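You operate a simulated robot arm through the tools that you are given. There is no shell and no other tool.

Carry out the task below with a simulated robot arm. There is one attempt and no reset: what you move stays moved.

TASK
At the blue table, dot slides L5, L7 and G5 purple.
Fine: one dot of the purple marker on top of each; they stay in the drying rack; the marker goes back in its holder.

It is judged by the outcome, as a careful person would: the job done as asked, and still so three seconds after it is handed in. It fails if anything else is knocked over, pushed out of place, dropped, spilled or broken.

THE ROBOT
A 6-joint arm with a two-finger parallel gripper, fixed in place. Base frame: the origin is at the foot of the arm, x ahead of it, y to its left, z up; the work surface is at about z = 0.88. Readings come in m, degrees, newtons and seconds.
With the tool pointing down near the work surface it reaches from about 0.26 to 0.66 m from the base axis. Its first joint turns from -66.0 to 66.0 degrees. Payload 2.9 kg.
The TCP is the grasp point between the finger pads, 0.03 m short of the fingertips. In the tool frame z runs along the fingers and y along their closing line. Largest opening 0.11 m; finger width 0.02, thickness 0.01; the body of the gripper, 0.048 by 0.112 m, starts 0.055 m behind the TCP.
Orientation is told as [roll, pitch, yaw] about the base's x, y, z axes, in that order, counted from this pose: with the fingers straight down and closing along the base's y, the tool's x points along the base's -x, its y along +y and its z along -z.

THE INTERFACE
- The arm moves only by the tool apply_moves. Its argument "targets" is a list of rows, each a list of 7 numbers: the shift along the base's x, y, z in m, then the turn, a rotation vector about the base's x, y, z in degrees, then the opening in per cent of the stroke, from 0 (shut) to 100 (fully open). In form: [[x, y, z, rx, ry, rz, jaw], ...]. A call has 1 to 20 rows; each row is the pose to reach, as a shift and turn from the pose commanded when the call began. Rows are played at 5 a second. More than 0.05 m and 8.6 degrees between two rows, or a gripper value outside its range, and nothing of the call is played. A pose out of reach is approached as far as the arm can. The call stops where the force on the tool passes 40 N (or 10 N more than at its start, if that is more) or the arm is blocked; 0.2 s more then pass. Each finger travels about 0.108 m/s and halts on what it meets, pressing with about 35 N; the grip force reading is that of the motor and also rises with nothing between the fingers. The clock runs only during rows and for 0.2 s after the last one: add rows that repeat a pose to give the fingers time. The reply holds the time, the measured pose of the TCP, the force on the tool along the base axes, the opening and the grip force, in the units named above and with some noise, with the torque about the TCP (base axes, N m) and any sound that the robot's microphone picked up.
- Cameras (640 x 400 px; columns grow to the right, rows downward): "scene" is fixed at [0.1, 0.4515, 1.3978]; the picture's right is [-0.52, -0.86, 0.00], its down [-0.38, 0.23, -0.89] and it looks along [0.77, -0.46, -0.45] (base axes); focal length 239 px, centre (320, 200). "wrist" rides on the gripper at [0.072, 0.017, -0.103] in the tool frame; the picture's right is [-0.23, 0.97, 0.00], its down [-0.76, -0.18, -0.62] and it looks along [-0.61, -0.14, 0.78] (tool axes); focal length 222 px, centre (320, 200). There is no depth. A picture from a camera that has moved, and an enlarged one, comes with that camera's place and axes in the base frame and with its lens.
- snapshot(camera): a new picture of that camera. The clock stands still meanwhile.
- enlarge(camera, box): a new picture of the part [left, top, right, bottom] of that camera's present view, enlarged. The clock stands still meanwhile.
- close_job(): hands the job in; it is judged then, once.

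Nothing tells you positions but the pictures and the camera data. Unless the task says otherwise, let go and move clear before handing in.

The tools are called after "Call:" as name(argument=value, ...) on one line, values as JSON. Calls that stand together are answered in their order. apply_moves: Moves the arm, as the interface text tells. Its arguments: {"type":"object","properties":{"targets":{"type":"array","items":{"type":"array","items":{"type":"number"}}}},"required":["targets"]} The other tools are called the same way: snapshot (camera) takes a picture; enlarge (camera, box) takes an enlarged picture of a part of a camera's view; close_job () hands the job in.

At the start:

```text
clock: 0.0
eef_pos: [0.295, 0.2529, 1.2659]
tcp_rot: [0.0, 0.0, -0.1]
force: [1.4, 0.3, -0.2]
moment: [-0.01, 0.0, -0.02]
gripper_width: 0.1099
gripper_force: 0.0
```

scene: 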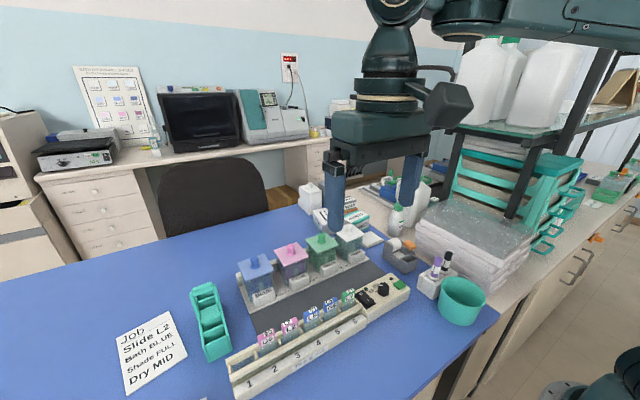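
wrist: 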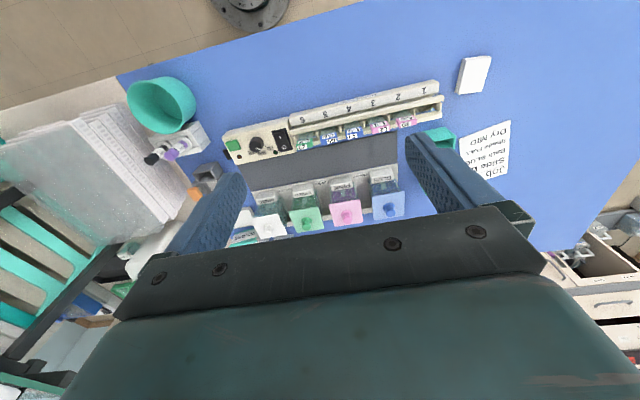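

I see a blue table with a long drying rack/heater holding five slides, stain baths behind it, and a white marker holder with a purple and a black marker near a green pot. I'll take closer looks before moving.

Call:
enlarge(camera="scene", box=[220, 270, 420, 400])

Call:
enlarge(camera="scene", box=[380, 230, 500, 330])

Call:
enlarge(camera="wrist", box=[120, 70, 280, 210])

Call:
enlarge(camera="wrist", box=[280, 70, 460, 180])

```text
3.08 times, centred on (320, 335) of scene
camera zoom: at [0.1, 0.4515, 1.3978], right [-0.52, -0.86, 0.0], down [-0.38, 0.23, -0.89], along [0.77, -0.46, -0.45], focal length 735 px, centre (320, -215)
```

zoom: 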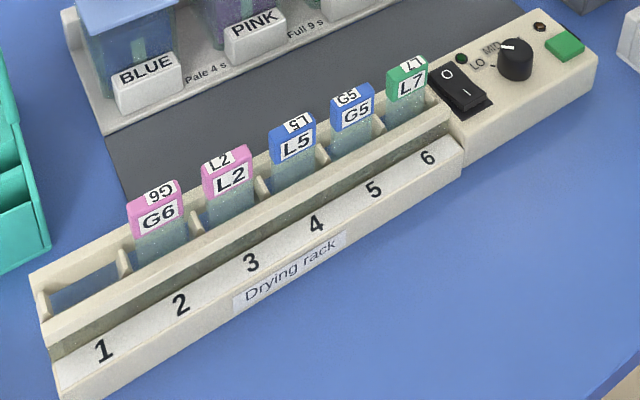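

```text
4.00 times, centred on (440, 280) of scene
camera zoom: at [0.1, 0.4515, 1.3978], right [-0.52, -0.86, 0.0], down [-0.38, 0.23, -0.89], along [0.77, -0.46, -0.45], focal length 955 px, centre (-160, -120)
```

zoom: 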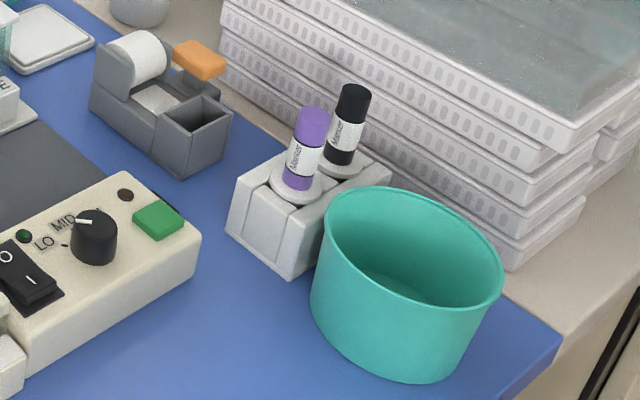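

```text
2.86 times, centred on (200, 140) of wrist
camera zoom: at [0.2212, 0.2705, 1.3688], right [0.23, 0.97, 0.0], down [0.76, -0.18, 0.62], along [0.61, -0.14, -0.78], focal length 635 px, centre (663, 371)
```

zoom: 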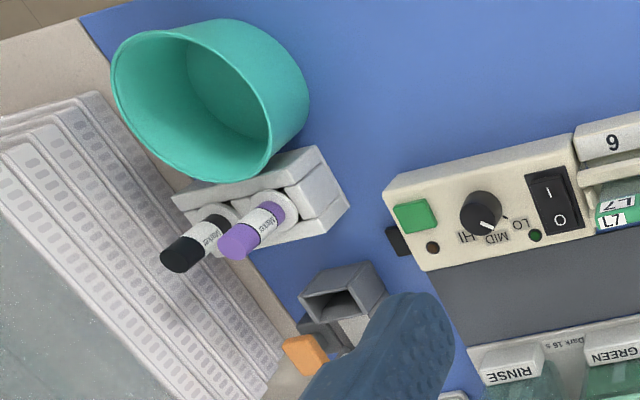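

```text
3.56 times, centred on (370, 125) of wrist
camera zoom: at [0.2212, 0.2705, 1.3688], right [0.23, 0.97, 0.0], down [0.76, -0.18, 0.62], along [0.61, -0.14, -0.78], focal length 790 px, centre (142, 467)
```

zoom: 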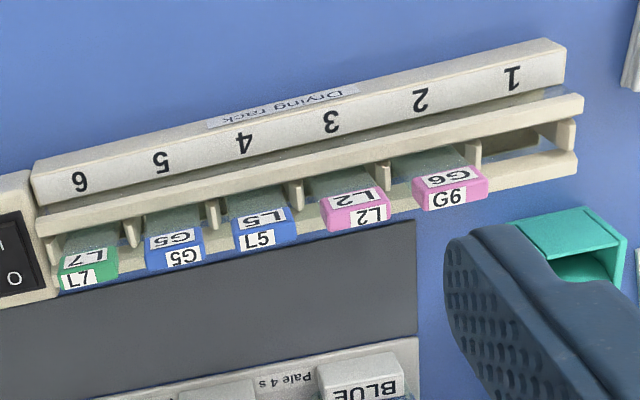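

Slides stand in slots 2–6 as G6, L2, L5, G5, L7. By triangulation their tops are near x≈0.395, z≈0.975, with L7 at y≈0.20, G5 at 0.25 and L5 at 0.30. The purple marker is near (0.34, -0.02) with its top at about z 1.02. I'll move to a closer viewpoint of the marker first.

Call:
apply_moves(targets=[[0, -0.03, 0, 0, 0, 0, 100], [0, -0.06, -0.01, 0, 0, 0, 100], [0, -0.09, -0.03, 0, 0, 0, 100], [0, -0.12, -0.05, 0, 0, 0, 100], [0, -0.15, -0.07, 0, 0, 0, 100], [0, -0.18, -0.09, 0, 0, 0, 100], [0.005, -0.2, -0.11, 0, 0, 0, 100], [0.005, -0.2, -0.11, 0, 0, 0, 100]])

```text
clock: 1.8
eef_pos: [0.3002, 0.053, 1.1568]
tcp_rot: [0.0, 0.0, 0.0]
force: [-0.2, -0.3, 0.5]
moment: [-0.03, 0.01, 0.0]
gripper_width: 0.1101
gripper_force: 0.0
```

Call:
snapshot(camera="wrist")

Call:
enlarge(camera="wrist", box=[180, 60, 380, 220])

Call:
snapshot(camera="scene")

```text
taken
camera wrist: at [0.2269, 0.0704, 1.259], right [0.23, 0.97, 0.0], down [0.76, -0.18, 0.62], along [0.61, -0.14, -0.78], focal length 222 px, centre (320, 200)
```

wrist: 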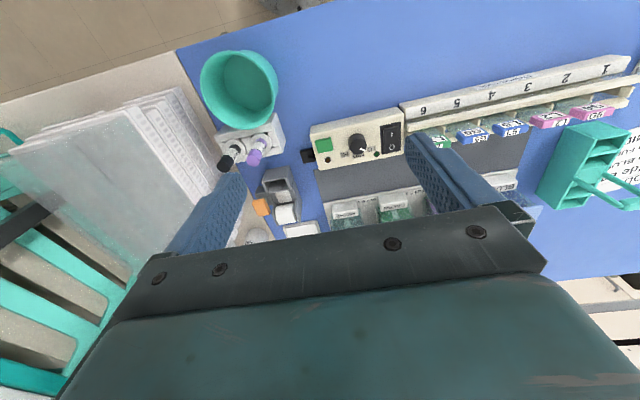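

```text
2.50 times, centred on (280, 140) of wrist
camera zoom: at [0.2269, 0.0704, 1.259], right [0.23, 0.97, 0.0], down [0.76, -0.18, 0.62], along [0.61, -0.14, -0.78], focal length 555 px, centre (420, 350)
```

zoom: 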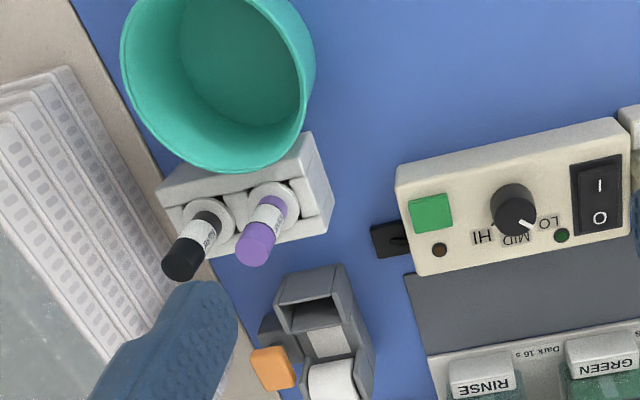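

```text
taken
```

scene: 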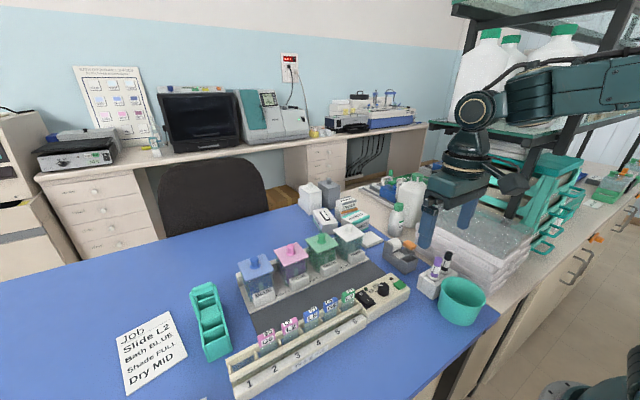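

The wrist views put the purple marker's top at about (0.351, -0.050, 0.988), with the black marker about 0.04 m further toward -y and the pot on the -x side. I'll turn the gripper -90° about z and move in for a close look from the +y side.

Call:
apply_moves(targets=[[0.005, -0.005, 0, 0, 0, -7.5, 100], [0.01, -0.01, 0, 0, 0, -15, 100], [0.015, -0.015, -0.01, 0, 0, -22.5, 100], [0.02, -0.02, -0.02, 0, 0, -30, 100], [0.025, -0.025, -0.03, 0, 0, -37.5, 100], [0.03, -0.03, -0.04, 0, 0, -45, 100], [0.035, -0.035, -0.05, 0, 0, -52.5, 100], [0.04, -0.04, -0.06, 0, 0, -60, 100], [0.045, -0.045, -0.07, 0, 0, -67.5, 100], [0.05, -0.05, -0.08, 0, 0, -75, 100], [0.055, -0.053, -0.08, 0, 0, -82.5, 100], [0.055, -0.053, -0.08, 0, 0, -90, 100], [0.055, -0.053, -0.08, 0, 0, -90, 100]])

```text
clock: 4.6
eef_pos: [0.3547, -0.0002, 1.0758]
tcp_rot: [-0.1, 0.0, -90.1]
force: [-0.7, 0.4, 0.4]
moment: [-0.03, -0.03, -0.01]
gripper_width: 0.11
gripper_force: 0.1
```

Call:
snapshot(camera="wrist")

Call:
enlarge(camera="wrist", box=[240, 80, 420, 200])

Call:
enlarge(camera="scene", box=[380, 180, 500, 330])

```text
taken
camera wrist: at [0.3709, 0.0727, 1.1784], right [0.97, -0.23, 0.0], down [-0.18, -0.76, 0.62], along [-0.14, -0.61, -0.78], focal length 222 px, centre (320, 200)
```

wrist: 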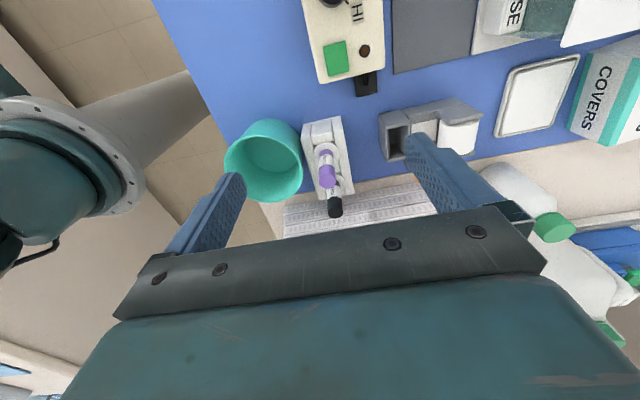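

```text
3.33 times, centred on (330, 140) of wrist
camera zoom: at [0.3709, 0.0727, 1.1784], right [0.97, -0.23, 0.0], down [-0.18, -0.76, 0.62], along [-0.14, -0.61, -0.78], focal length 740 px, centre (287, 400)
```

zoom: 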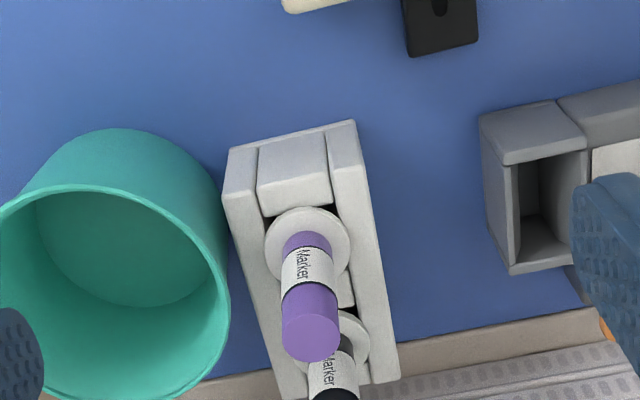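

```text
2.67 times, centred on (440, 255) of scene
camera zoom: at [0.1, 0.4515, 1.3978], right [-0.52, -0.86, 0.0], down [-0.38, 0.23, -0.89], along [0.77, -0.46, -0.45], focal length 637 px, centre (0, 53)
```

zoom: 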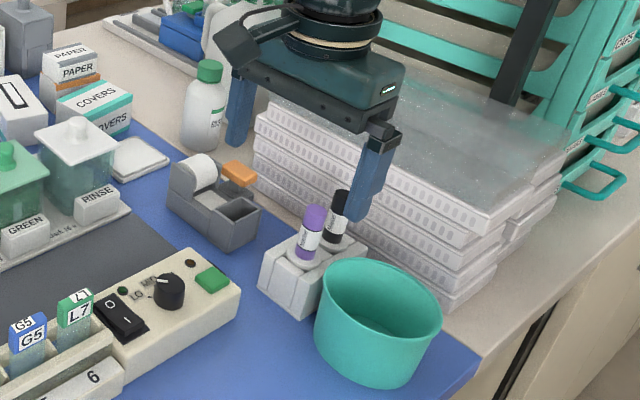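

The close view agrees: the purple marker's axis is near (0.350, -0.051), its top is at about 0.988, its diameter is about 18 mm, and the pot rim is at x≤0.32, z≈0.943. Next I'll centre the gripper above the marker, narrow the opening and check alignment.

Call:
apply_moves(targets=[[-0.001, -0.013, 0, 0, 0, 0, 80], [-0.002, -0.026, -0.005, 0, 0, 0, 60], [-0.0035, -0.04, -0.015, 0, 0, 0, 45], [-0.0045, -0.0504, -0.026, 0, 0, 0, 34], [-0.0045, -0.0504, -0.026, 0, 0, 0, 34], [-0.0045, -0.0504, -0.026, 0, 0, 0, 34]])

Call:
snapshot(camera="wrist")

Call:
enlarge(camera="wrist", box=[240, 60, 420, 240])

Call:
enlarge(camera="scene", box=[400, 200, 500, 320])

```text
clock: 6.0
eef_pos: [0.3491, -0.0508, 1.0492]
tcp_rot: [0.1, 0.0, -90.0]
force: [0.2, 1.3, -0.6]
moment: [0.0, 0.01, 0.04]
gripper_width: 0.0375
gripper_force: 0.0
```

```text
taken
camera wrist: at [0.3656, 0.0224, 1.1526], right [0.97, -0.23, 0.0], down [-0.18, -0.76, 0.62], along [-0.14, -0.61, -0.78], focal length 222 px, centre (320, 200)
```

wrist: 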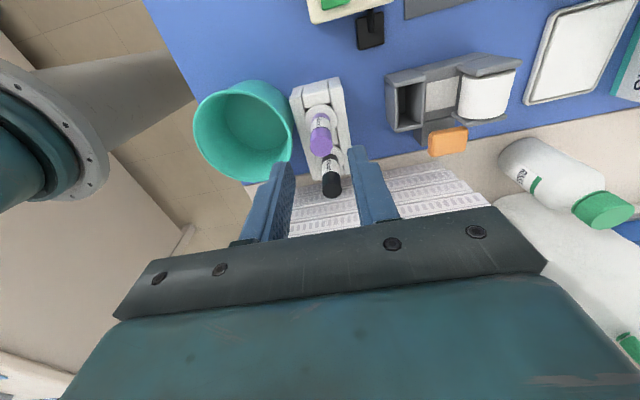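

```text
2.22 times, centred on (330, 150) of wrist
camera zoom: at [0.3656, 0.0224, 1.1526], right [0.97, -0.23, 0.0], down [-0.18, -0.76, 0.62], along [-0.14, -0.61, -0.78], focal length 494 px, centre (298, 311)
```

zoom: 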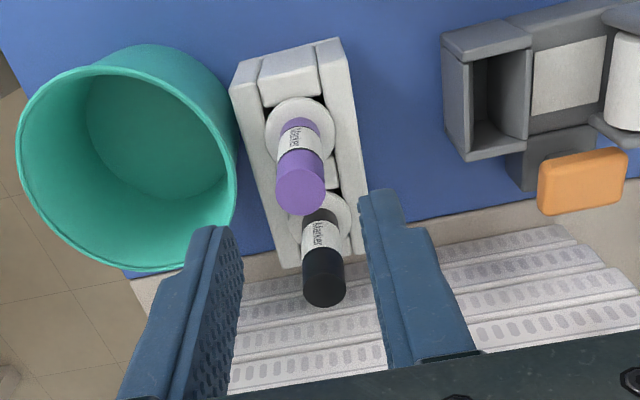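

```text
3.33 times, centred on (450, 260) of scene
camera zoom: at [0.1, 0.4515, 1.3978], right [-0.52, -0.86, 0.0], down [-0.38, 0.23, -0.89], along [0.77, -0.46, -0.45], focal length 796 px, centre (-113, 0)
```

zoom: 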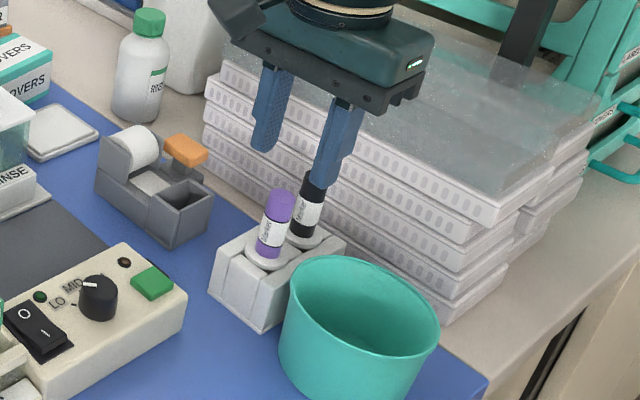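

Alignment looks good: the marker sits centred between the fingers, with about 9 mm clearance on each side, and the pot rim is just outside the left finger. I'll descend to a TCP height of about 0.977, keeping the fingertips above the pot rim, without closing yet.

Call:
apply_moves(targets=[[-0.0005, -0.0015, -0.013, 0, 0, 0, 34], [-0.0005, -0.0015, -0.026, 0, 0, 0, 34], [-0.0005, -0.0015, -0.039, 0, 0, 0, 34], [-0.0005, -0.0015, -0.052, 0, 0, 0, 34], [-0.0005, -0.0015, -0.063, 0, 0, 0, 34], [-0.0005, -0.0015, -0.073, 0, 0, 0, 34], [-0.0005, -0.0015, -0.073, 0, 0, 0, 34]])

Call:
snapshot(camera="wrist")

Call:
enlarge(camera="wrist", box=[240, 60, 420, 240])

Call:
enlarge(camera="scene", box=[400, 200, 500, 320])

```text
clock: 7.6
eef_pos: [0.349, -0.0525, 0.9771]
tcp_rot: [0.1, 0.0, -90.0]
force: [0.2, -0.3, 0.0]
moment: [0.03, -0.01, -0.04]
gripper_width: 0.0375
gripper_force: 0.1
```

```text
taken
camera wrist: at [0.3657, 0.0216, 1.0801], right [0.97, -0.23, 0.0], down [-0.18, -0.76, 0.62], along [-0.14, -0.61, -0.78], focal length 222 px, centre (320, 200)
```

wrist: 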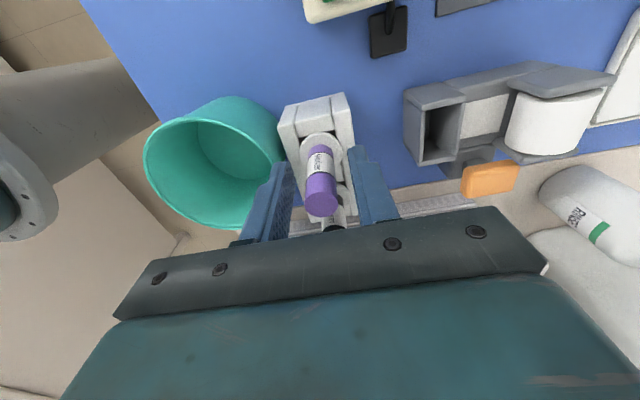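

```text
2.22 times, centred on (330, 150) of wrist
camera zoom: at [0.3657, 0.0216, 1.0801], right [0.97, -0.23, 0.0], down [-0.18, -0.76, 0.62], along [-0.14, -0.61, -0.78], focal length 494 px, centre (298, 311)
```

zoom: 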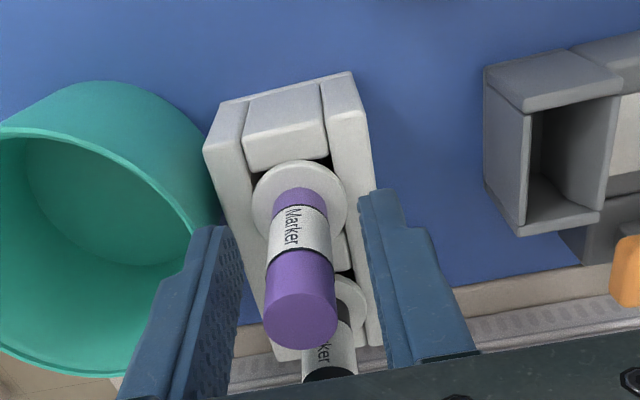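

```text
3.33 times, centred on (450, 260) of scene
camera zoom: at [0.1, 0.4515, 1.3978], right [-0.52, -0.86, 0.0], down [-0.38, 0.23, -0.89], along [0.77, -0.46, -0.45], focal length 796 px, centre (-113, 0)
```

zoom: 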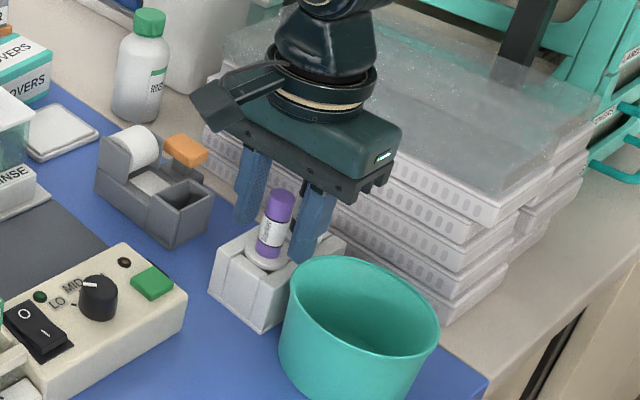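

The marker stands centred between the fingers (top at z≈0.989, x≈0.3495) and nothing is being touched. I'll close slowly.

Call:
apply_moves(targets=[[0, 0, 0, 0, 0, 0, 28], [0, 0, 0, 0, 0, 0, 24], [0, 0, 0, 0, 0, 0, 20], [0, 0, 0, 0, 0, 0, 18], [0, 0, 0, 0, 0, 0, 16], [0, 0, 0, 0, 0, 0, 12], [0, 0, 0, 0, 0, 0, 6], [0, 0, 0, 0, 0, 0, 0], [0, 0, 0, 0, 0, 0, 0]])

Call:
enlarge(camera="wrist", box=[240, 60, 420, 240])

```text
clock: 9.6
eef_pos: [0.3495, -0.0513, 0.9773]
tcp_rot: [0.0, 0.0, -90.0]
force: [-0.3, 0.2, -0.9]
moment: [-0.05, -0.01, -0.03]
gripper_width: 0.0159
gripper_force: 35.3
```

```text
2.22 times, centred on (330, 150) of wrist
camera zoom: at [0.3657, 0.0216, 1.0802], right [0.97, -0.23, 0.0], down [-0.18, -0.76, 0.62], along [-0.14, -0.61, -0.78], focal length 494 px, centre (298, 311)
```

zoom: 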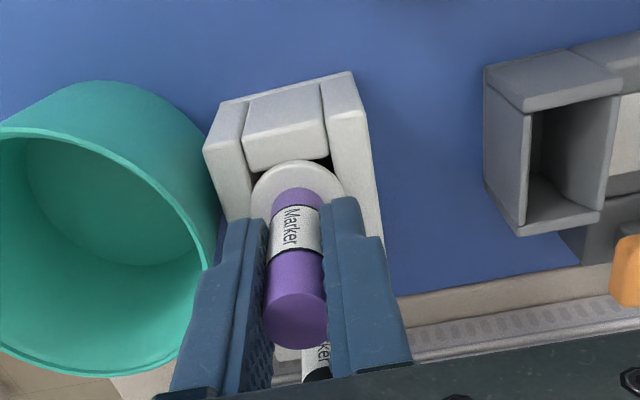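

The marker is held (16 mm, 35 N) and nothing moved. I'll lift it straight up slowly and look at what comes out of the holder.

Call:
apply_moves(targets=[[0, 0, 0.005, 0, 0, 0, 0], [0, 0, 0.01, 0, 0, 0, 0], [0, 0, 0.015, 0, 0, 0, 0], [0, 0, 0.02, 0, 0, 0, 0], [0, 0, 0.025, 0, 0, 0, 0], [0, 0, 0.03, 0, 0, 0, 0]])

Call:
enlarge(camera="wrist", box=[240, 60, 420, 240])

Call:
enlarge(camera="scene", box=[400, 200, 500, 320])

```text
clock: 11.0
eef_pos: [0.3494, -0.0511, 1.0075]
tcp_rot: [-0.1, -0.1, -90.0]
force: [0.1, 0.6, 0.3]
moment: [0.01, -0.01, 0.02]
gripper_width: 0.0157
gripper_force: 35.0
```

```text
2.22 times, centred on (330, 150) of wrist
camera zoom: at [0.3656, 0.0214, 1.1099], right [0.97, -0.23, 0.0], down [-0.18, -0.76, 0.62], along [-0.14, -0.61, -0.78], focal length 494 px, centre (298, 311)
```

zoom: 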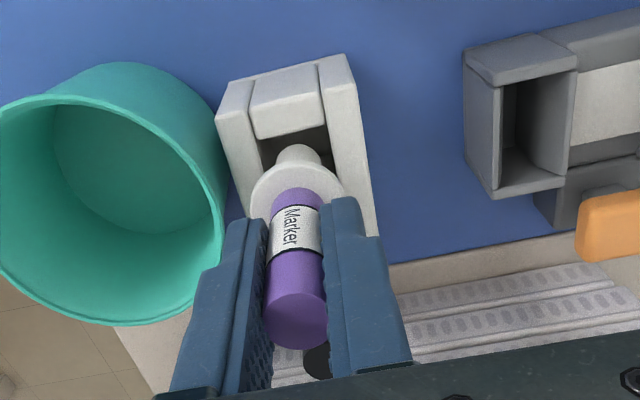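

```text
3.33 times, centred on (450, 260) of scene
camera zoom: at [0.1, 0.4515, 1.3978], right [-0.52, -0.86, 0.0], down [-0.38, 0.23, -0.89], along [0.77, -0.46, -0.45], focal length 796 px, centre (-113, 0)
```

zoom: 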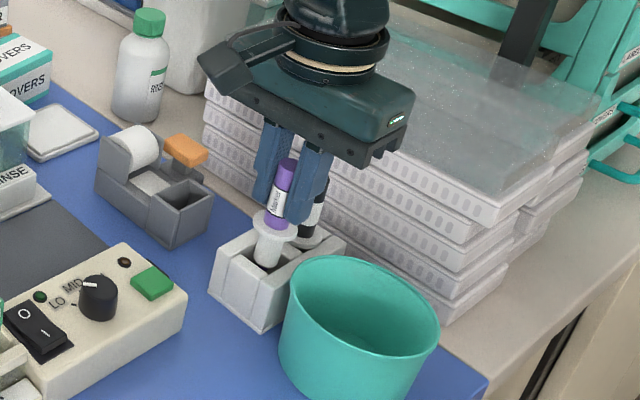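

The marker comes out freely: its white collar belongs to the marker and rested on the holder's rails. I'll continue lifting and look at the tip.

Call:
apply_moves(targets=[[0, 0, 0.01, 0, 0, 0, 0], [0, 0, 0.02, 0, 0, 0, 0], [0, 0, 0.03, 0, 0, 0, 0], [0, 0, 0.04, 0, 0, 0, 0], [0, 0, 0.055, 0, 0, 0, 0], [0, 0, 0.07, 0, 0, 0, 0], [0, 0, 0.085, 0, 0, 0, 0], [0, 0, 0.1, 0, 0, 0, 0], [0, 0, 0.1, 0, 0, 0, 0]])

Call:
snapshot(camera="wrist")

Call:
enlarge(camera="wrist", box=[240, 60, 420, 240])

Call:
enlarge(camera="scene", box=[400, 180, 500, 300])

```text
clock: 13.0
eef_pos: [0.348, -0.0524, 1.1068]
tcp_rot: [-0.1, 0.0, -90.0]
force: [-0.3, 0.5, -0.5]
moment: [0.01, -0.01, -0.03]
gripper_width: 0.0159
gripper_force: 35.1
```

```text
taken
camera wrist: at [0.3653, 0.021, 1.2101], right [0.97, -0.23, 0.0], down [-0.18, -0.76, 0.62], along [-0.14, -0.61, -0.78], focal length 222 px, centre (320, 200)
```

wrist: 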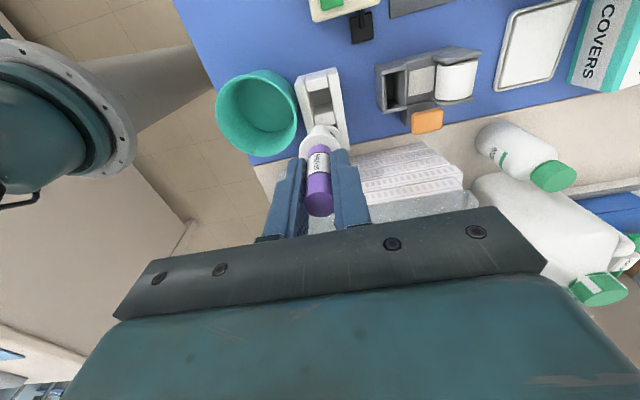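

```text
2.22 times, centred on (330, 150) of wrist
camera zoom: at [0.3653, 0.021, 1.2101], right [0.97, -0.23, 0.0], down [-0.18, -0.76, 0.62], along [-0.14, -0.61, -0.78], focal length 494 px, centre (298, 311)
```

zoom: 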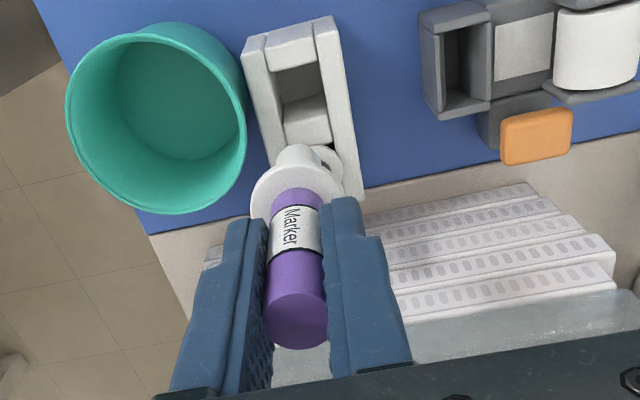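

```text
3.33 times, centred on (450, 240) of scene
camera zoom: at [0.1, 0.4515, 1.3978], right [-0.52, -0.86, 0.0], down [-0.38, 0.23, -0.89], along [0.77, -0.46, -0.45], focal length 796 px, centre (-113, 67)
```

zoom: 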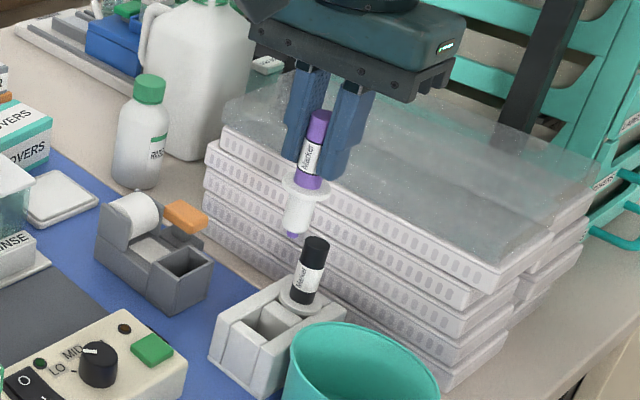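

The tip is at the bottom, about 0.089 m below the TCP, so the marker is ready to use as held. I'll carry it high over toward the rack and localise the slide tops from there.

Call:
apply_moves(targets=[[0, 0.02, 0.015, 0, 0, 0, 0], [-0.002, 0.05, 0.03, 0, 0, 0, 0], [-0.004, 0.085, 0.043, 0, 0, 0, 0], [-0.006, 0.125, 0.043, 0, 0, 0, 0], [-0.008, 0.165, 0.043, 0, 0, 0, 0], [-0.01, 0.205, 0.043, 0, 0, 0, 0], [-0.01, 0.245, 0.043, 0, 0, 0, 0], [-0.01, 0.285, 0.043, 0, 0, 0, 0], [-0.01, 0.32, 0.043, 0, 0, 0, 0], [-0.01, 0.34, 0.043, 0, 0, 0, 0], [-0.01, 0.352, 0.043, 0, 0, 0, 0], [-0.01, 0.352, 0.043, 0, 0, 0, 0]])

Call:
snapshot(camera="wrist")

Call:
enlarge(camera="wrist", box=[330, 40, 450, 190])

Call:
snapshot(camera="scene")

```text
clock: 15.6
eef_pos: [0.34, 0.2993, 1.149]
tcp_rot: [0.0, 0.0, -90.0]
force: [0.6, 0.3, -0.1]
moment: [0.02, 0.02, -0.01]
gripper_width: 0.0158
gripper_force: 34.9
```

```text
taken
camera wrist: at [0.3558, 0.3736, 1.2524], right [0.97, -0.23, 0.0], down [-0.18, -0.76, 0.62], along [-0.14, -0.61, -0.78], focal length 222 px, centre (320, 200)
```

wrist: 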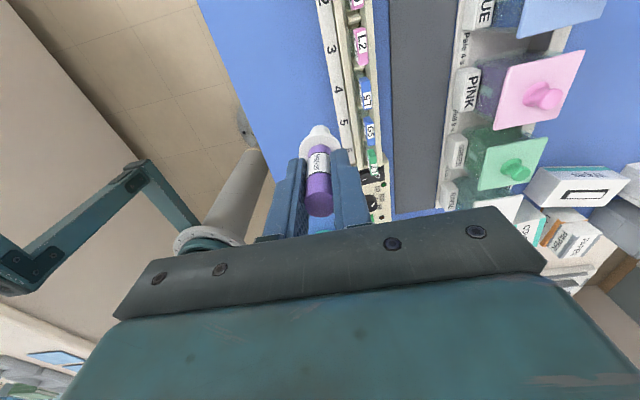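

```text
2.67 times, centred on (390, 115) of wrist
camera zoom: at [0.3558, 0.3736, 1.2524], right [0.97, -0.23, 0.0], down [-0.18, -0.76, 0.62], along [-0.14, -0.61, -0.78], focal length 592 px, centre (133, 427)
```

zoom: 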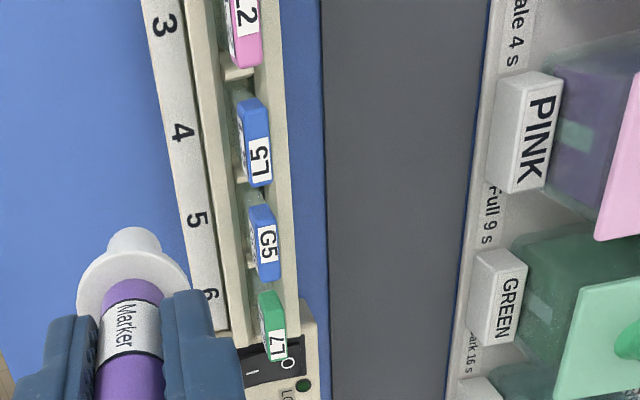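

```text
taken
```

scene: 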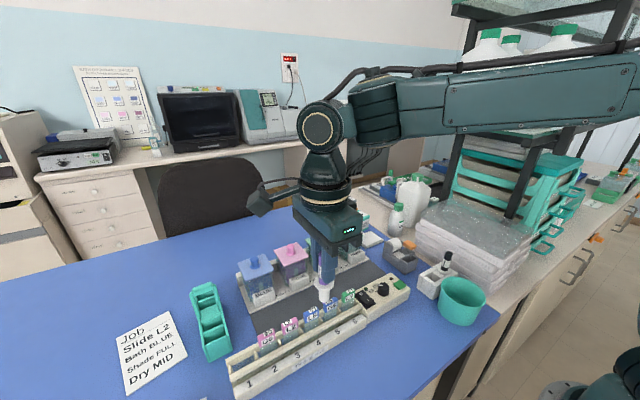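

The order is confirmed: L5 (slot 4), G5 (slot 5), L7 (slot 6), with top centres at roughly (0.394, 0.297), (0.394, 0.252), (0.394, 0.206) and z≈0.977. I'll zoom the scene camera on the marker tip to calibrate it against the slides.

Call:
enlarge(camera="scene", box=[270, 250, 370, 350])

Call:
enlarge(camera="wrist", box=[345, 70, 395, 180])

```text
4.00 times, centred on (320, 300) of scene
camera zoom: at [0.1, 0.4515, 1.3978], right [-0.52, -0.86, 0.0], down [-0.38, 0.23, -0.89], along [0.77, -0.46, -0.45], focal length 955 px, centre (320, -200)
```

zoom: 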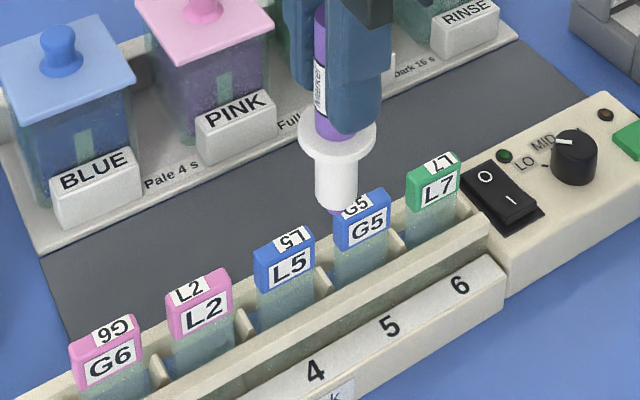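

```text
3.64 times, centred on (370, 125) of wrist
camera zoom: at [0.3558, 0.3736, 1.2524], right [0.97, -0.23, 0.0], down [-0.18, -0.76, 0.62], along [-0.14, -0.61, -0.78], focal length 808 px, centre (138, 473)
```

zoom: 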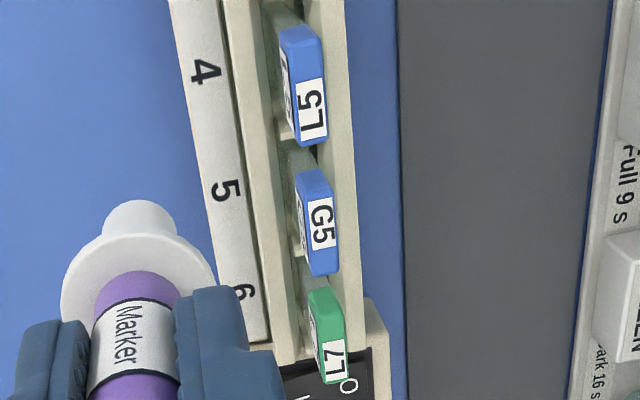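

The scene camera puts the tip at about 0.091 m below the TCP, and both cameras agree on slide tops at x≈0.394 and z≈0.977. I'll hover the tip about 2 cm above L5 and check alignment.

Call:
apply_moves(targets=[[0.018, -0.001, 0, 0, 0, 0, 0], [0.036, -0.002, -0.01, 0, 0, 0, 0], [0.054, -0.0025, -0.02, 0, 0, 0, 0], [0.054, -0.0025, -0.035, 0, 0, 0, 0], [0.054, -0.0025, -0.05, 0, 0, 0, 0], [0.054, -0.0025, -0.06, 0, 0, 0, 0], [0.054, -0.0025, -0.06, 0, 0, 0, 0]])

Call:
enlarge(camera="scene", box=[280, 270, 360, 340])

Call:
snapshot(camera="wrist")

Call:
enlarge(camera="wrist", box=[280, 60, 380, 220])

```text
clock: 17.2
eef_pos: [0.3934, 0.2964, 1.0891]
tcp_rot: [-0.1, 0.0, -90.0]
force: [0.7, 0.3, 0.2]
moment: [-0.04, 0.01, 0.01]
gripper_width: 0.0159
gripper_force: 35.2
```

```text
5.71 times, centred on (320, 305) of scene
camera zoom: at [0.1, 0.4515, 1.3978], right [-0.52, -0.86, 0.0], down [-0.38, 0.23, -0.89], along [0.77, -0.46, -0.45], focal length 1365 px, centre (320, -400)
```

zoom: 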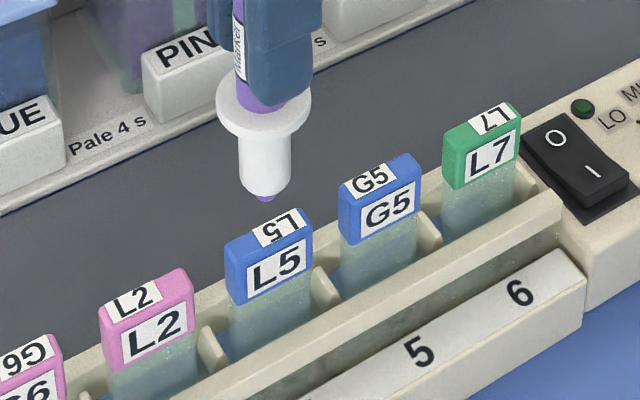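

```text
taken
camera wrist: at [0.4095, 0.3711, 1.1916], right [0.97, -0.23, 0.0], down [-0.18, -0.76, 0.62], along [-0.14, -0.61, -0.78], focal length 222 px, centre (320, 200)
```

wrist: 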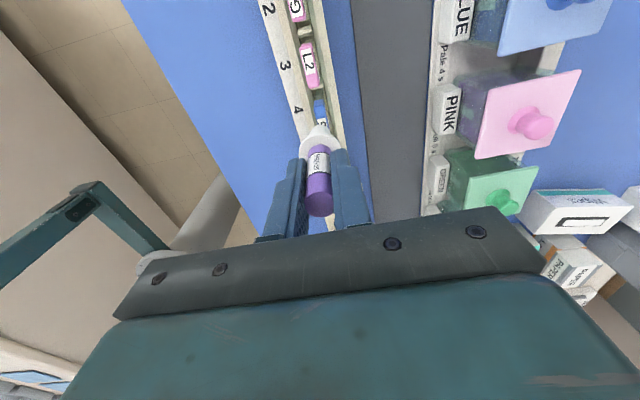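

```text
2.50 times, centred on (330, 140) of wrist
camera zoom: at [0.4095, 0.3711, 1.1916], right [0.97, -0.23, 0.0], down [-0.18, -0.76, 0.62], along [-0.14, -0.61, -0.78], focal length 555 px, centre (295, 350)
```

zoom: 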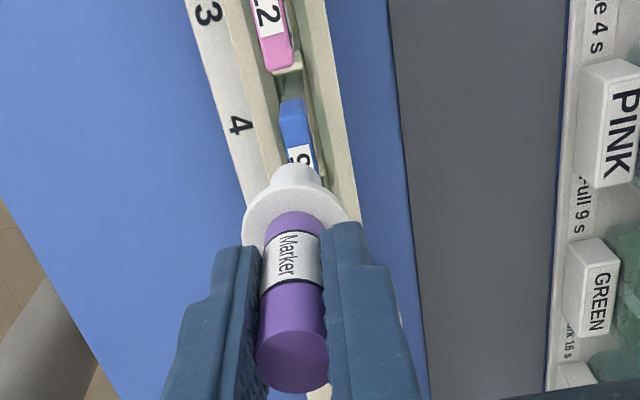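

The tip is about 0.093 m below the TCP and hangs almost over L5's top centre; the wrist and scene views both say shift +1 mm in x, and I'll shift +4 mm in y to keep off the label text. I'll descend to just above the top and re-check before touching.

Call:
apply_moves(targets=[[0.001, 0.004, 0, 0, 0, 0, 0], [0.001, 0.004, -0.005, 0, 0, 0, 0], [0.001, 0.004, -0.01, 0, 0, 0, 0], [0.001, 0.004, -0.013, 0, 0, 0, 0], [0.001, 0.004, -0.013, 0, 0, 0, 0]])

Call:
enlarge(camera="scene", box=[295, 285, 335, 325])

Call:
enlarge(camera="wrist", box=[290, 70, 350, 150])

```text
clock: 18.4
eef_pos: [0.3939, 0.3015, 1.0777]
tcp_rot: [0.0, 0.0, -89.9]
force: [0.6, -0.3, -0.1]
moment: [-0.02, -0.02, 0.05]
gripper_width: 0.0157
gripper_force: 34.8
```

```text
10.00 times, centred on (315, 305) of scene
camera zoom: at [0.1, 0.4515, 1.3978], right [-0.52, -0.86, 0.0], down [-0.38, 0.23, -0.89], along [0.77, -0.46, -0.45], focal length 2388 px, centre (370, -850)
```

zoom: 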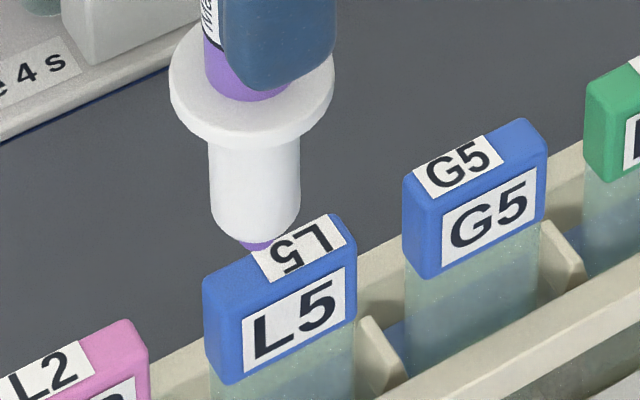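

```text
5.00 times, centred on (320, 110) of wrist
camera zoom: at [0.4104, 0.3751, 1.1793], right [0.97, -0.23, 0.0], down [-0.18, -0.76, 0.62], along [-0.14, -0.61, -0.78], focal length 1111 px, centre (320, 650)
```

zoom: 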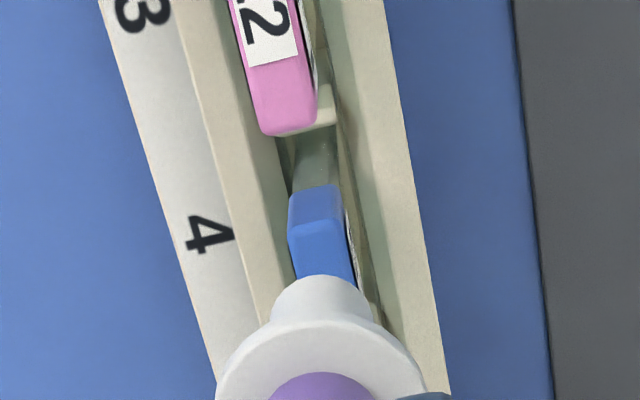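

Both views show the tip over L5's top, about 1 mm toward the front edge, with roughly 5–7 mm to go. I'll correct +1 mm in x and go down in 1 mm steps, watching the force.

Call:
apply_moves(targets=[[0.001, 0, 0, 0, 0, 0, 0], [0.001, 0, -0.001, 0, 0, 0, 0], [0.001, 0, -0.002, 0, 0, 0, 0], [0.001, 0, -0.003, 0, 0, 0, 0], [0.001, 0, -0.004, 0, 0, 0, 0]])

Call:
enlarge(camera="scene", box=[295, 285, 335, 325])

```text
clock: 19.6
eef_pos: [0.3969, 0.3005, 1.0727]
tcp_rot: [-0.1, 0.0, -90.1]
force: [-0.1, -0.2, -0.8]
moment: [-0.01, 0.0, 0.01]
gripper_width: 0.0157
gripper_force: 35.1
```

```text
10.00 times, centred on (315, 305) of scene
camera zoom: at [0.1, 0.4515, 1.3978], right [-0.52, -0.86, 0.0], down [-0.38, 0.23, -0.89], along [0.77, -0.46, -0.45], focal length 2388 px, centre (370, -850)
```

zoom: 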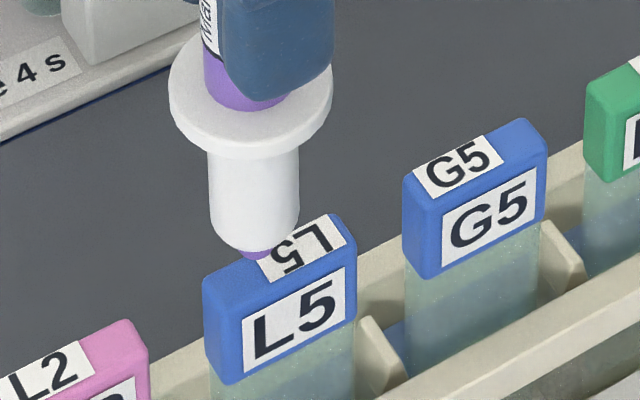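

The tip is now drawn over L5's top, about 2 mm above it, with no contact force yet. I'll continue in 1 mm steps.

Call:
apply_moves(targets=[[0, 0, -0.0005, 0, 0, 0, 0], [0, 0, -0.001, 0, 0, 0, 0]])

Call:
enlarge(camera="scene", box=[295, 285, 335, 325])

```text
clock: 20.2
eef_pos: [0.3952, 0.3024, 1.0719]
tcp_rot: [0.0, 0.0, -90.0]
force: [0.9, -0.3, 0.0]
moment: [-0.01, 0.02, -0.03]
gripper_width: 0.0158
gripper_force: 35.0
```

```text
10.00 times, centred on (315, 305) of scene
camera zoom: at [0.1, 0.4515, 1.3978], right [-0.52, -0.86, 0.0], down [-0.38, 0.23, -0.89], along [0.77, -0.46, -0.45], focal length 2388 px, centre (370, -850)
```

zoom: 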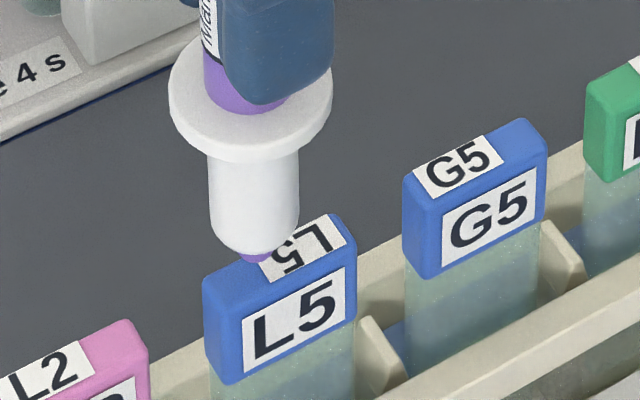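

Call:
apply_moves(targets=[[0, 0, -0.0005, 0, 0, 0, 0], [0, 0, -0.001, 0, 0, 0, 0]])

Call:
enlarge(camera="scene", box=[295, 285, 335, 325])

```text
clock: 20.8
eef_pos: [0.3957, 0.3019, 1.0701]
tcp_rot: [0.0, 0.1, -89.9]
force: [-0.5, 0.0, -0.2]
moment: [0.01, 0.01, 0.0]
gripper_width: 0.0158
gripper_force: 34.8
```

```text
10.00 times, centred on (315, 305) of scene
camera zoom: at [0.1, 0.4515, 1.3978], right [-0.52, -0.86, 0.0], down [-0.38, 0.23, -0.89], along [0.77, -0.46, -0.45], focal length 2388 px, centre (370, -850)
```

zoom: 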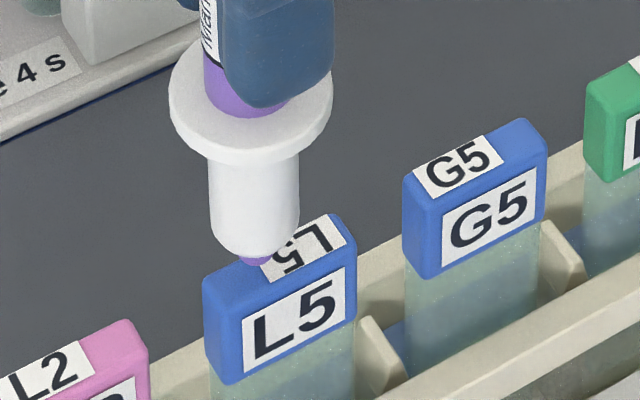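

No contact yet, and the tip is a fraction of a millimetre to 2 mm above. I'll continue.

Call:
apply_moves(targets=[[0, 0, -0.0005, 0, 0, 0, 0], [0, 0, -0.001, 0, 0, 0, 0]])

Call:
enlarge(camera="scene", box=[300, 290, 330, 315])

```text
clock: 21.4
eef_pos: [0.396, 0.3004, 1.0702]
tcp_rot: [0.0, 0.0, -90.0]
force: [-0.2, 0.9, 0.5]
moment: [-0.01, -0.02, -0.01]
gripper_width: 0.0158
gripper_force: 35.4
```

```text
16.00 times, centred on (315, 302) of scene
camera zoom: at [0.1, 0.4515, 1.3978], right [-0.52, -0.86, 0.0], down [-0.38, 0.23, -0.89], along [0.77, -0.46, -0.45], focal length 3821 px, centre (400, -1440)
```

zoom: 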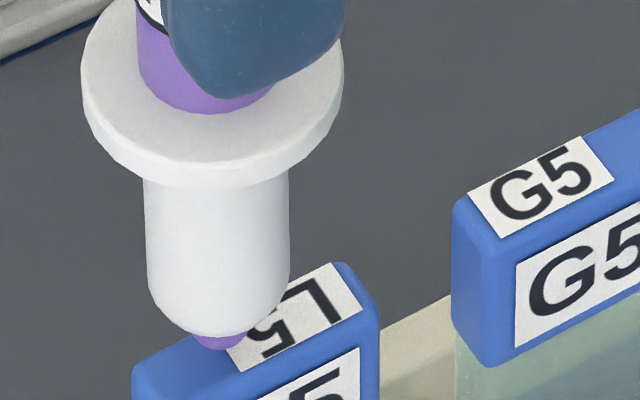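

Still no force; the tip looks to be about 1–2 mm above. I'll continue stepping.

Call:
apply_moves(targets=[[0, 0, -0.0005, 0, 0, 0, 0], [0, 0, -0.001, 0, 0, 0, 0]])

Call:
enlarge(camera="scene", box=[300, 290, 330, 315])

```text
clock: 22.0
eef_pos: [0.3953, 0.3008, 1.0696]
tcp_rot: [0.0, 0.0, -90.0]
force: [0.0, -0.7, -0.1]
moment: [-0.01, -0.01, 0.02]
gripper_width: 0.016
gripper_force: 34.5
```

```text
16.00 times, centred on (315, 302) of scene
camera zoom: at [0.1, 0.4515, 1.3978], right [-0.52, -0.86, 0.0], down [-0.38, 0.23, -0.89], along [0.77, -0.46, -0.45], focal length 3821 px, centre (400, -1440)
```

zoom: 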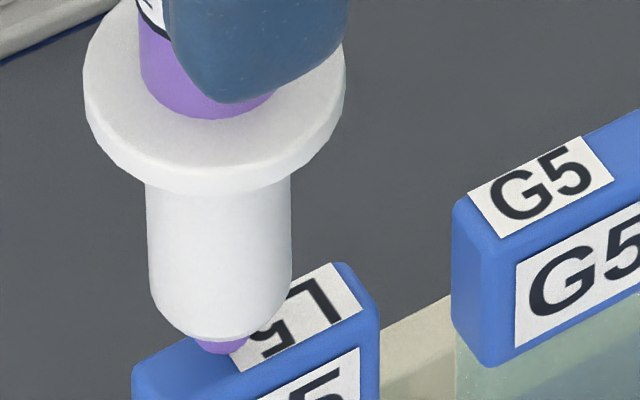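

Call:
apply_moves(targets=[[0, 0, -0.0005, 0, 0, 0, 0], [0, 0, -0.001, 0, 0, 0, 0]])

Call:
enlarge(camera="scene", box=[300, 290, 330, 315])

```text
clock: 22.6
eef_pos: [0.3965, 0.2996, 1.0677]
tcp_rot: [0.0, 0.0, -90.0]
force: [-0.7, 0.5, -0.6]
moment: [0.01, -0.01, 0.03]
gripper_width: 0.0156
gripper_force: 34.7
```

```text
16.00 times, centred on (315, 302) of scene
camera zoom: at [0.1, 0.4515, 1.3978], right [-0.52, -0.86, 0.0], down [-0.38, 0.23, -0.89], along [0.77, -0.46, -0.45], focal length 3821 px, centre (400, -1440)
```

zoom: 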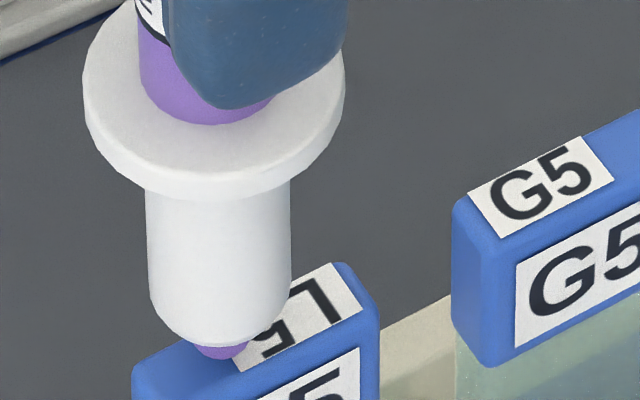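

Still no force; the tip is now near the middle of the top face in the picture. Next step down.

Call:
apply_moves(targets=[[0, 0, -0.0005, 0, 0, 0, 0], [0, 0, -0.001, 0, 0, 0, 0]])

Call:
enlarge(camera="scene", box=[300, 290, 330, 315])

```text
clock: 23.2
eef_pos: [0.3962, 0.3021, 1.0667]
tcp_rot: [0.0, -0.1, -90.0]
force: [0.2, -0.3, 0.0]
moment: [0.01, -0.01, 0.01]
gripper_width: 0.0157
gripper_force: 35.2
```

```text
16.00 times, centred on (315, 302) of scene
camera zoom: at [0.1, 0.4515, 1.3978], right [-0.52, -0.86, 0.0], down [-0.38, 0.23, -0.89], along [0.77, -0.46, -0.45], focal length 3821 px, centre (400, -1440)
```

zoom: 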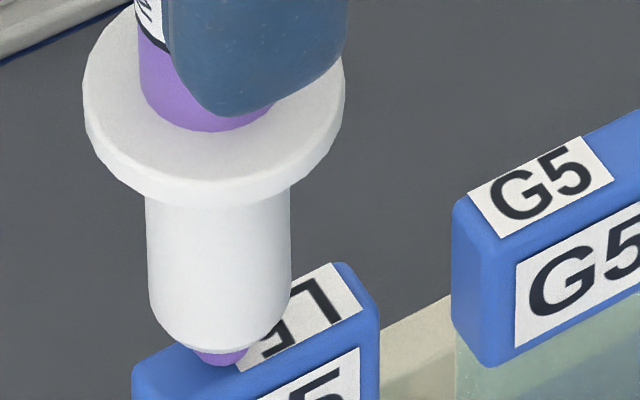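

Call:
apply_moves(targets=[[0, 0, -0.0005, 0, 0, 0, 0], [0, 0, -0.001, 0, 0, 0, 0]])

Call:
enlarge(camera="scene", box=[300, 290, 330, 315])

```text
clock: 23.8
eef_pos: [0.3956, 0.3021, 1.0661]
tcp_rot: [0.0, 0.1, -90.0]
force: [0.4, 0.5, -0.5]
moment: [-0.04, 0.01, -0.03]
gripper_width: 0.0156
gripper_force: 34.3
```

```text
16.00 times, centred on (315, 302) of scene
camera zoom: at [0.1, 0.4515, 1.3978], right [-0.52, -0.86, 0.0], down [-0.38, 0.23, -0.89], along [0.77, -0.46, -0.45], focal length 3821 px, centre (400, -1440)
```

zoom: 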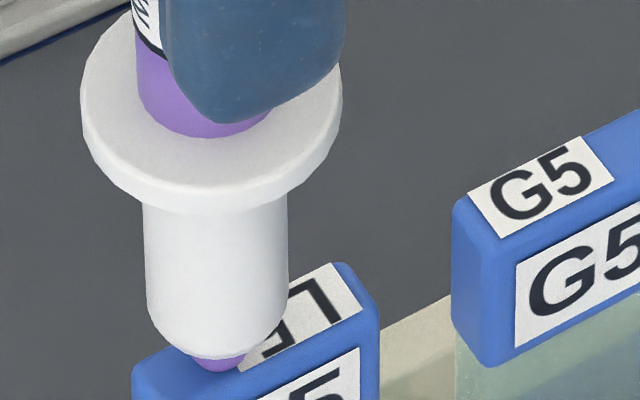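

Still no force, so I'll check the wrist view for x alignment before going lower.

Call:
enlarge(camera="wrist", box=[290, 70, 350, 150])

Call:
enlarge(camera="scene", box=[300, 300, 325, 325])

```text
5.00 times, centred on (320, 110) of wrist
camera zoom: at [0.4115, 0.3747, 1.1687], right [0.97, -0.23, 0.0], down [-0.18, -0.76, 0.62], along [-0.14, -0.61, -0.78], focal length 1111 px, centre (320, 650)
```

zoom: 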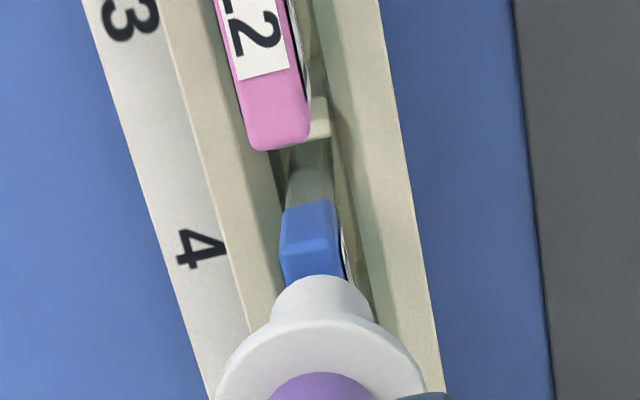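

```text
16.00 times, centred on (312, 312) of scene
camera zoom: at [0.1, 0.4515, 1.3978], right [-0.52, -0.86, 0.0], down [-0.38, 0.23, -0.89], along [0.77, -0.46, -0.45], focal length 3821 px, centre (440, -1600)
```

zoom: 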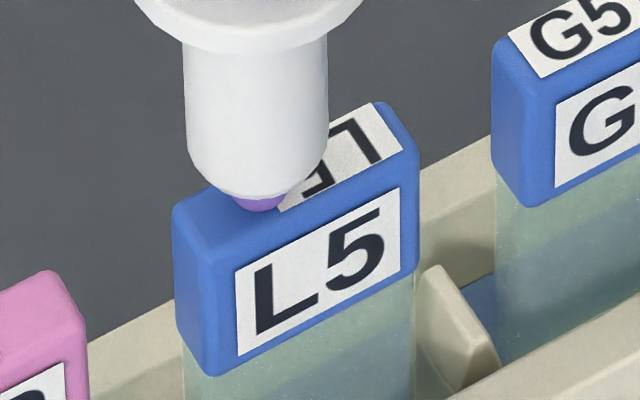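

Both views show the tip centred on L5's top within about 1 mm, just above contact. I'll keep stepping down.

Call:
apply_moves(targets=[[0, 0, -0.0005, 0, 0, 0, 0], [0, 0, -0.001, 0, 0, 0, 0]])

Call:
enlarge(camera="scene", box=[300, 300, 325, 325])

```text
clock: 24.4
eef_pos: [0.396, 0.3024, 1.0659]
tcp_rot: [0.0, -0.1, -90.0]
force: [0.1, -0.4, 3.1]
moment: [-0.03, -0.01, 0.03]
gripper_width: 0.0157
gripper_force: 34.7
```

```text
16.00 times, centred on (312, 312) of scene
camera zoom: at [0.0999, 0.4515, 1.3978], right [-0.52, -0.86, 0.0], down [-0.38, 0.23, -0.89], along [0.77, -0.46, -0.45], focal length 3821 px, centre (440, -1600)
```

zoom: 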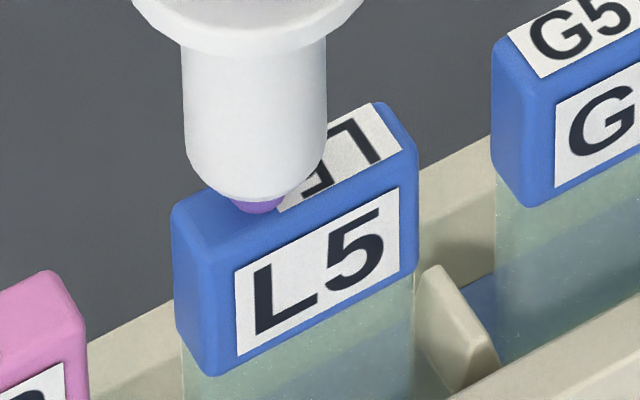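

Contact: 3 N upward at a TCP height of about 1.0655. I'll press very slightly more, hold briefly, then lift straight up and check for the dot.

Call:
apply_moves(targets=[[0, 0, -0.0005, 0, 0, 0, 0], [0, 0, -0.0005, 0, 0, 0, 0]])

```text
clock: 25.0
eef_pos: [0.3957, 0.3007, 1.0663]
tcp_rot: [0.1, 0.1, -89.9]
force: [-0.1, 0.8, 7.5]
moment: [0.02, 0.01, 0.01]
gripper_width: 0.0157
gripper_force: 35.2
```

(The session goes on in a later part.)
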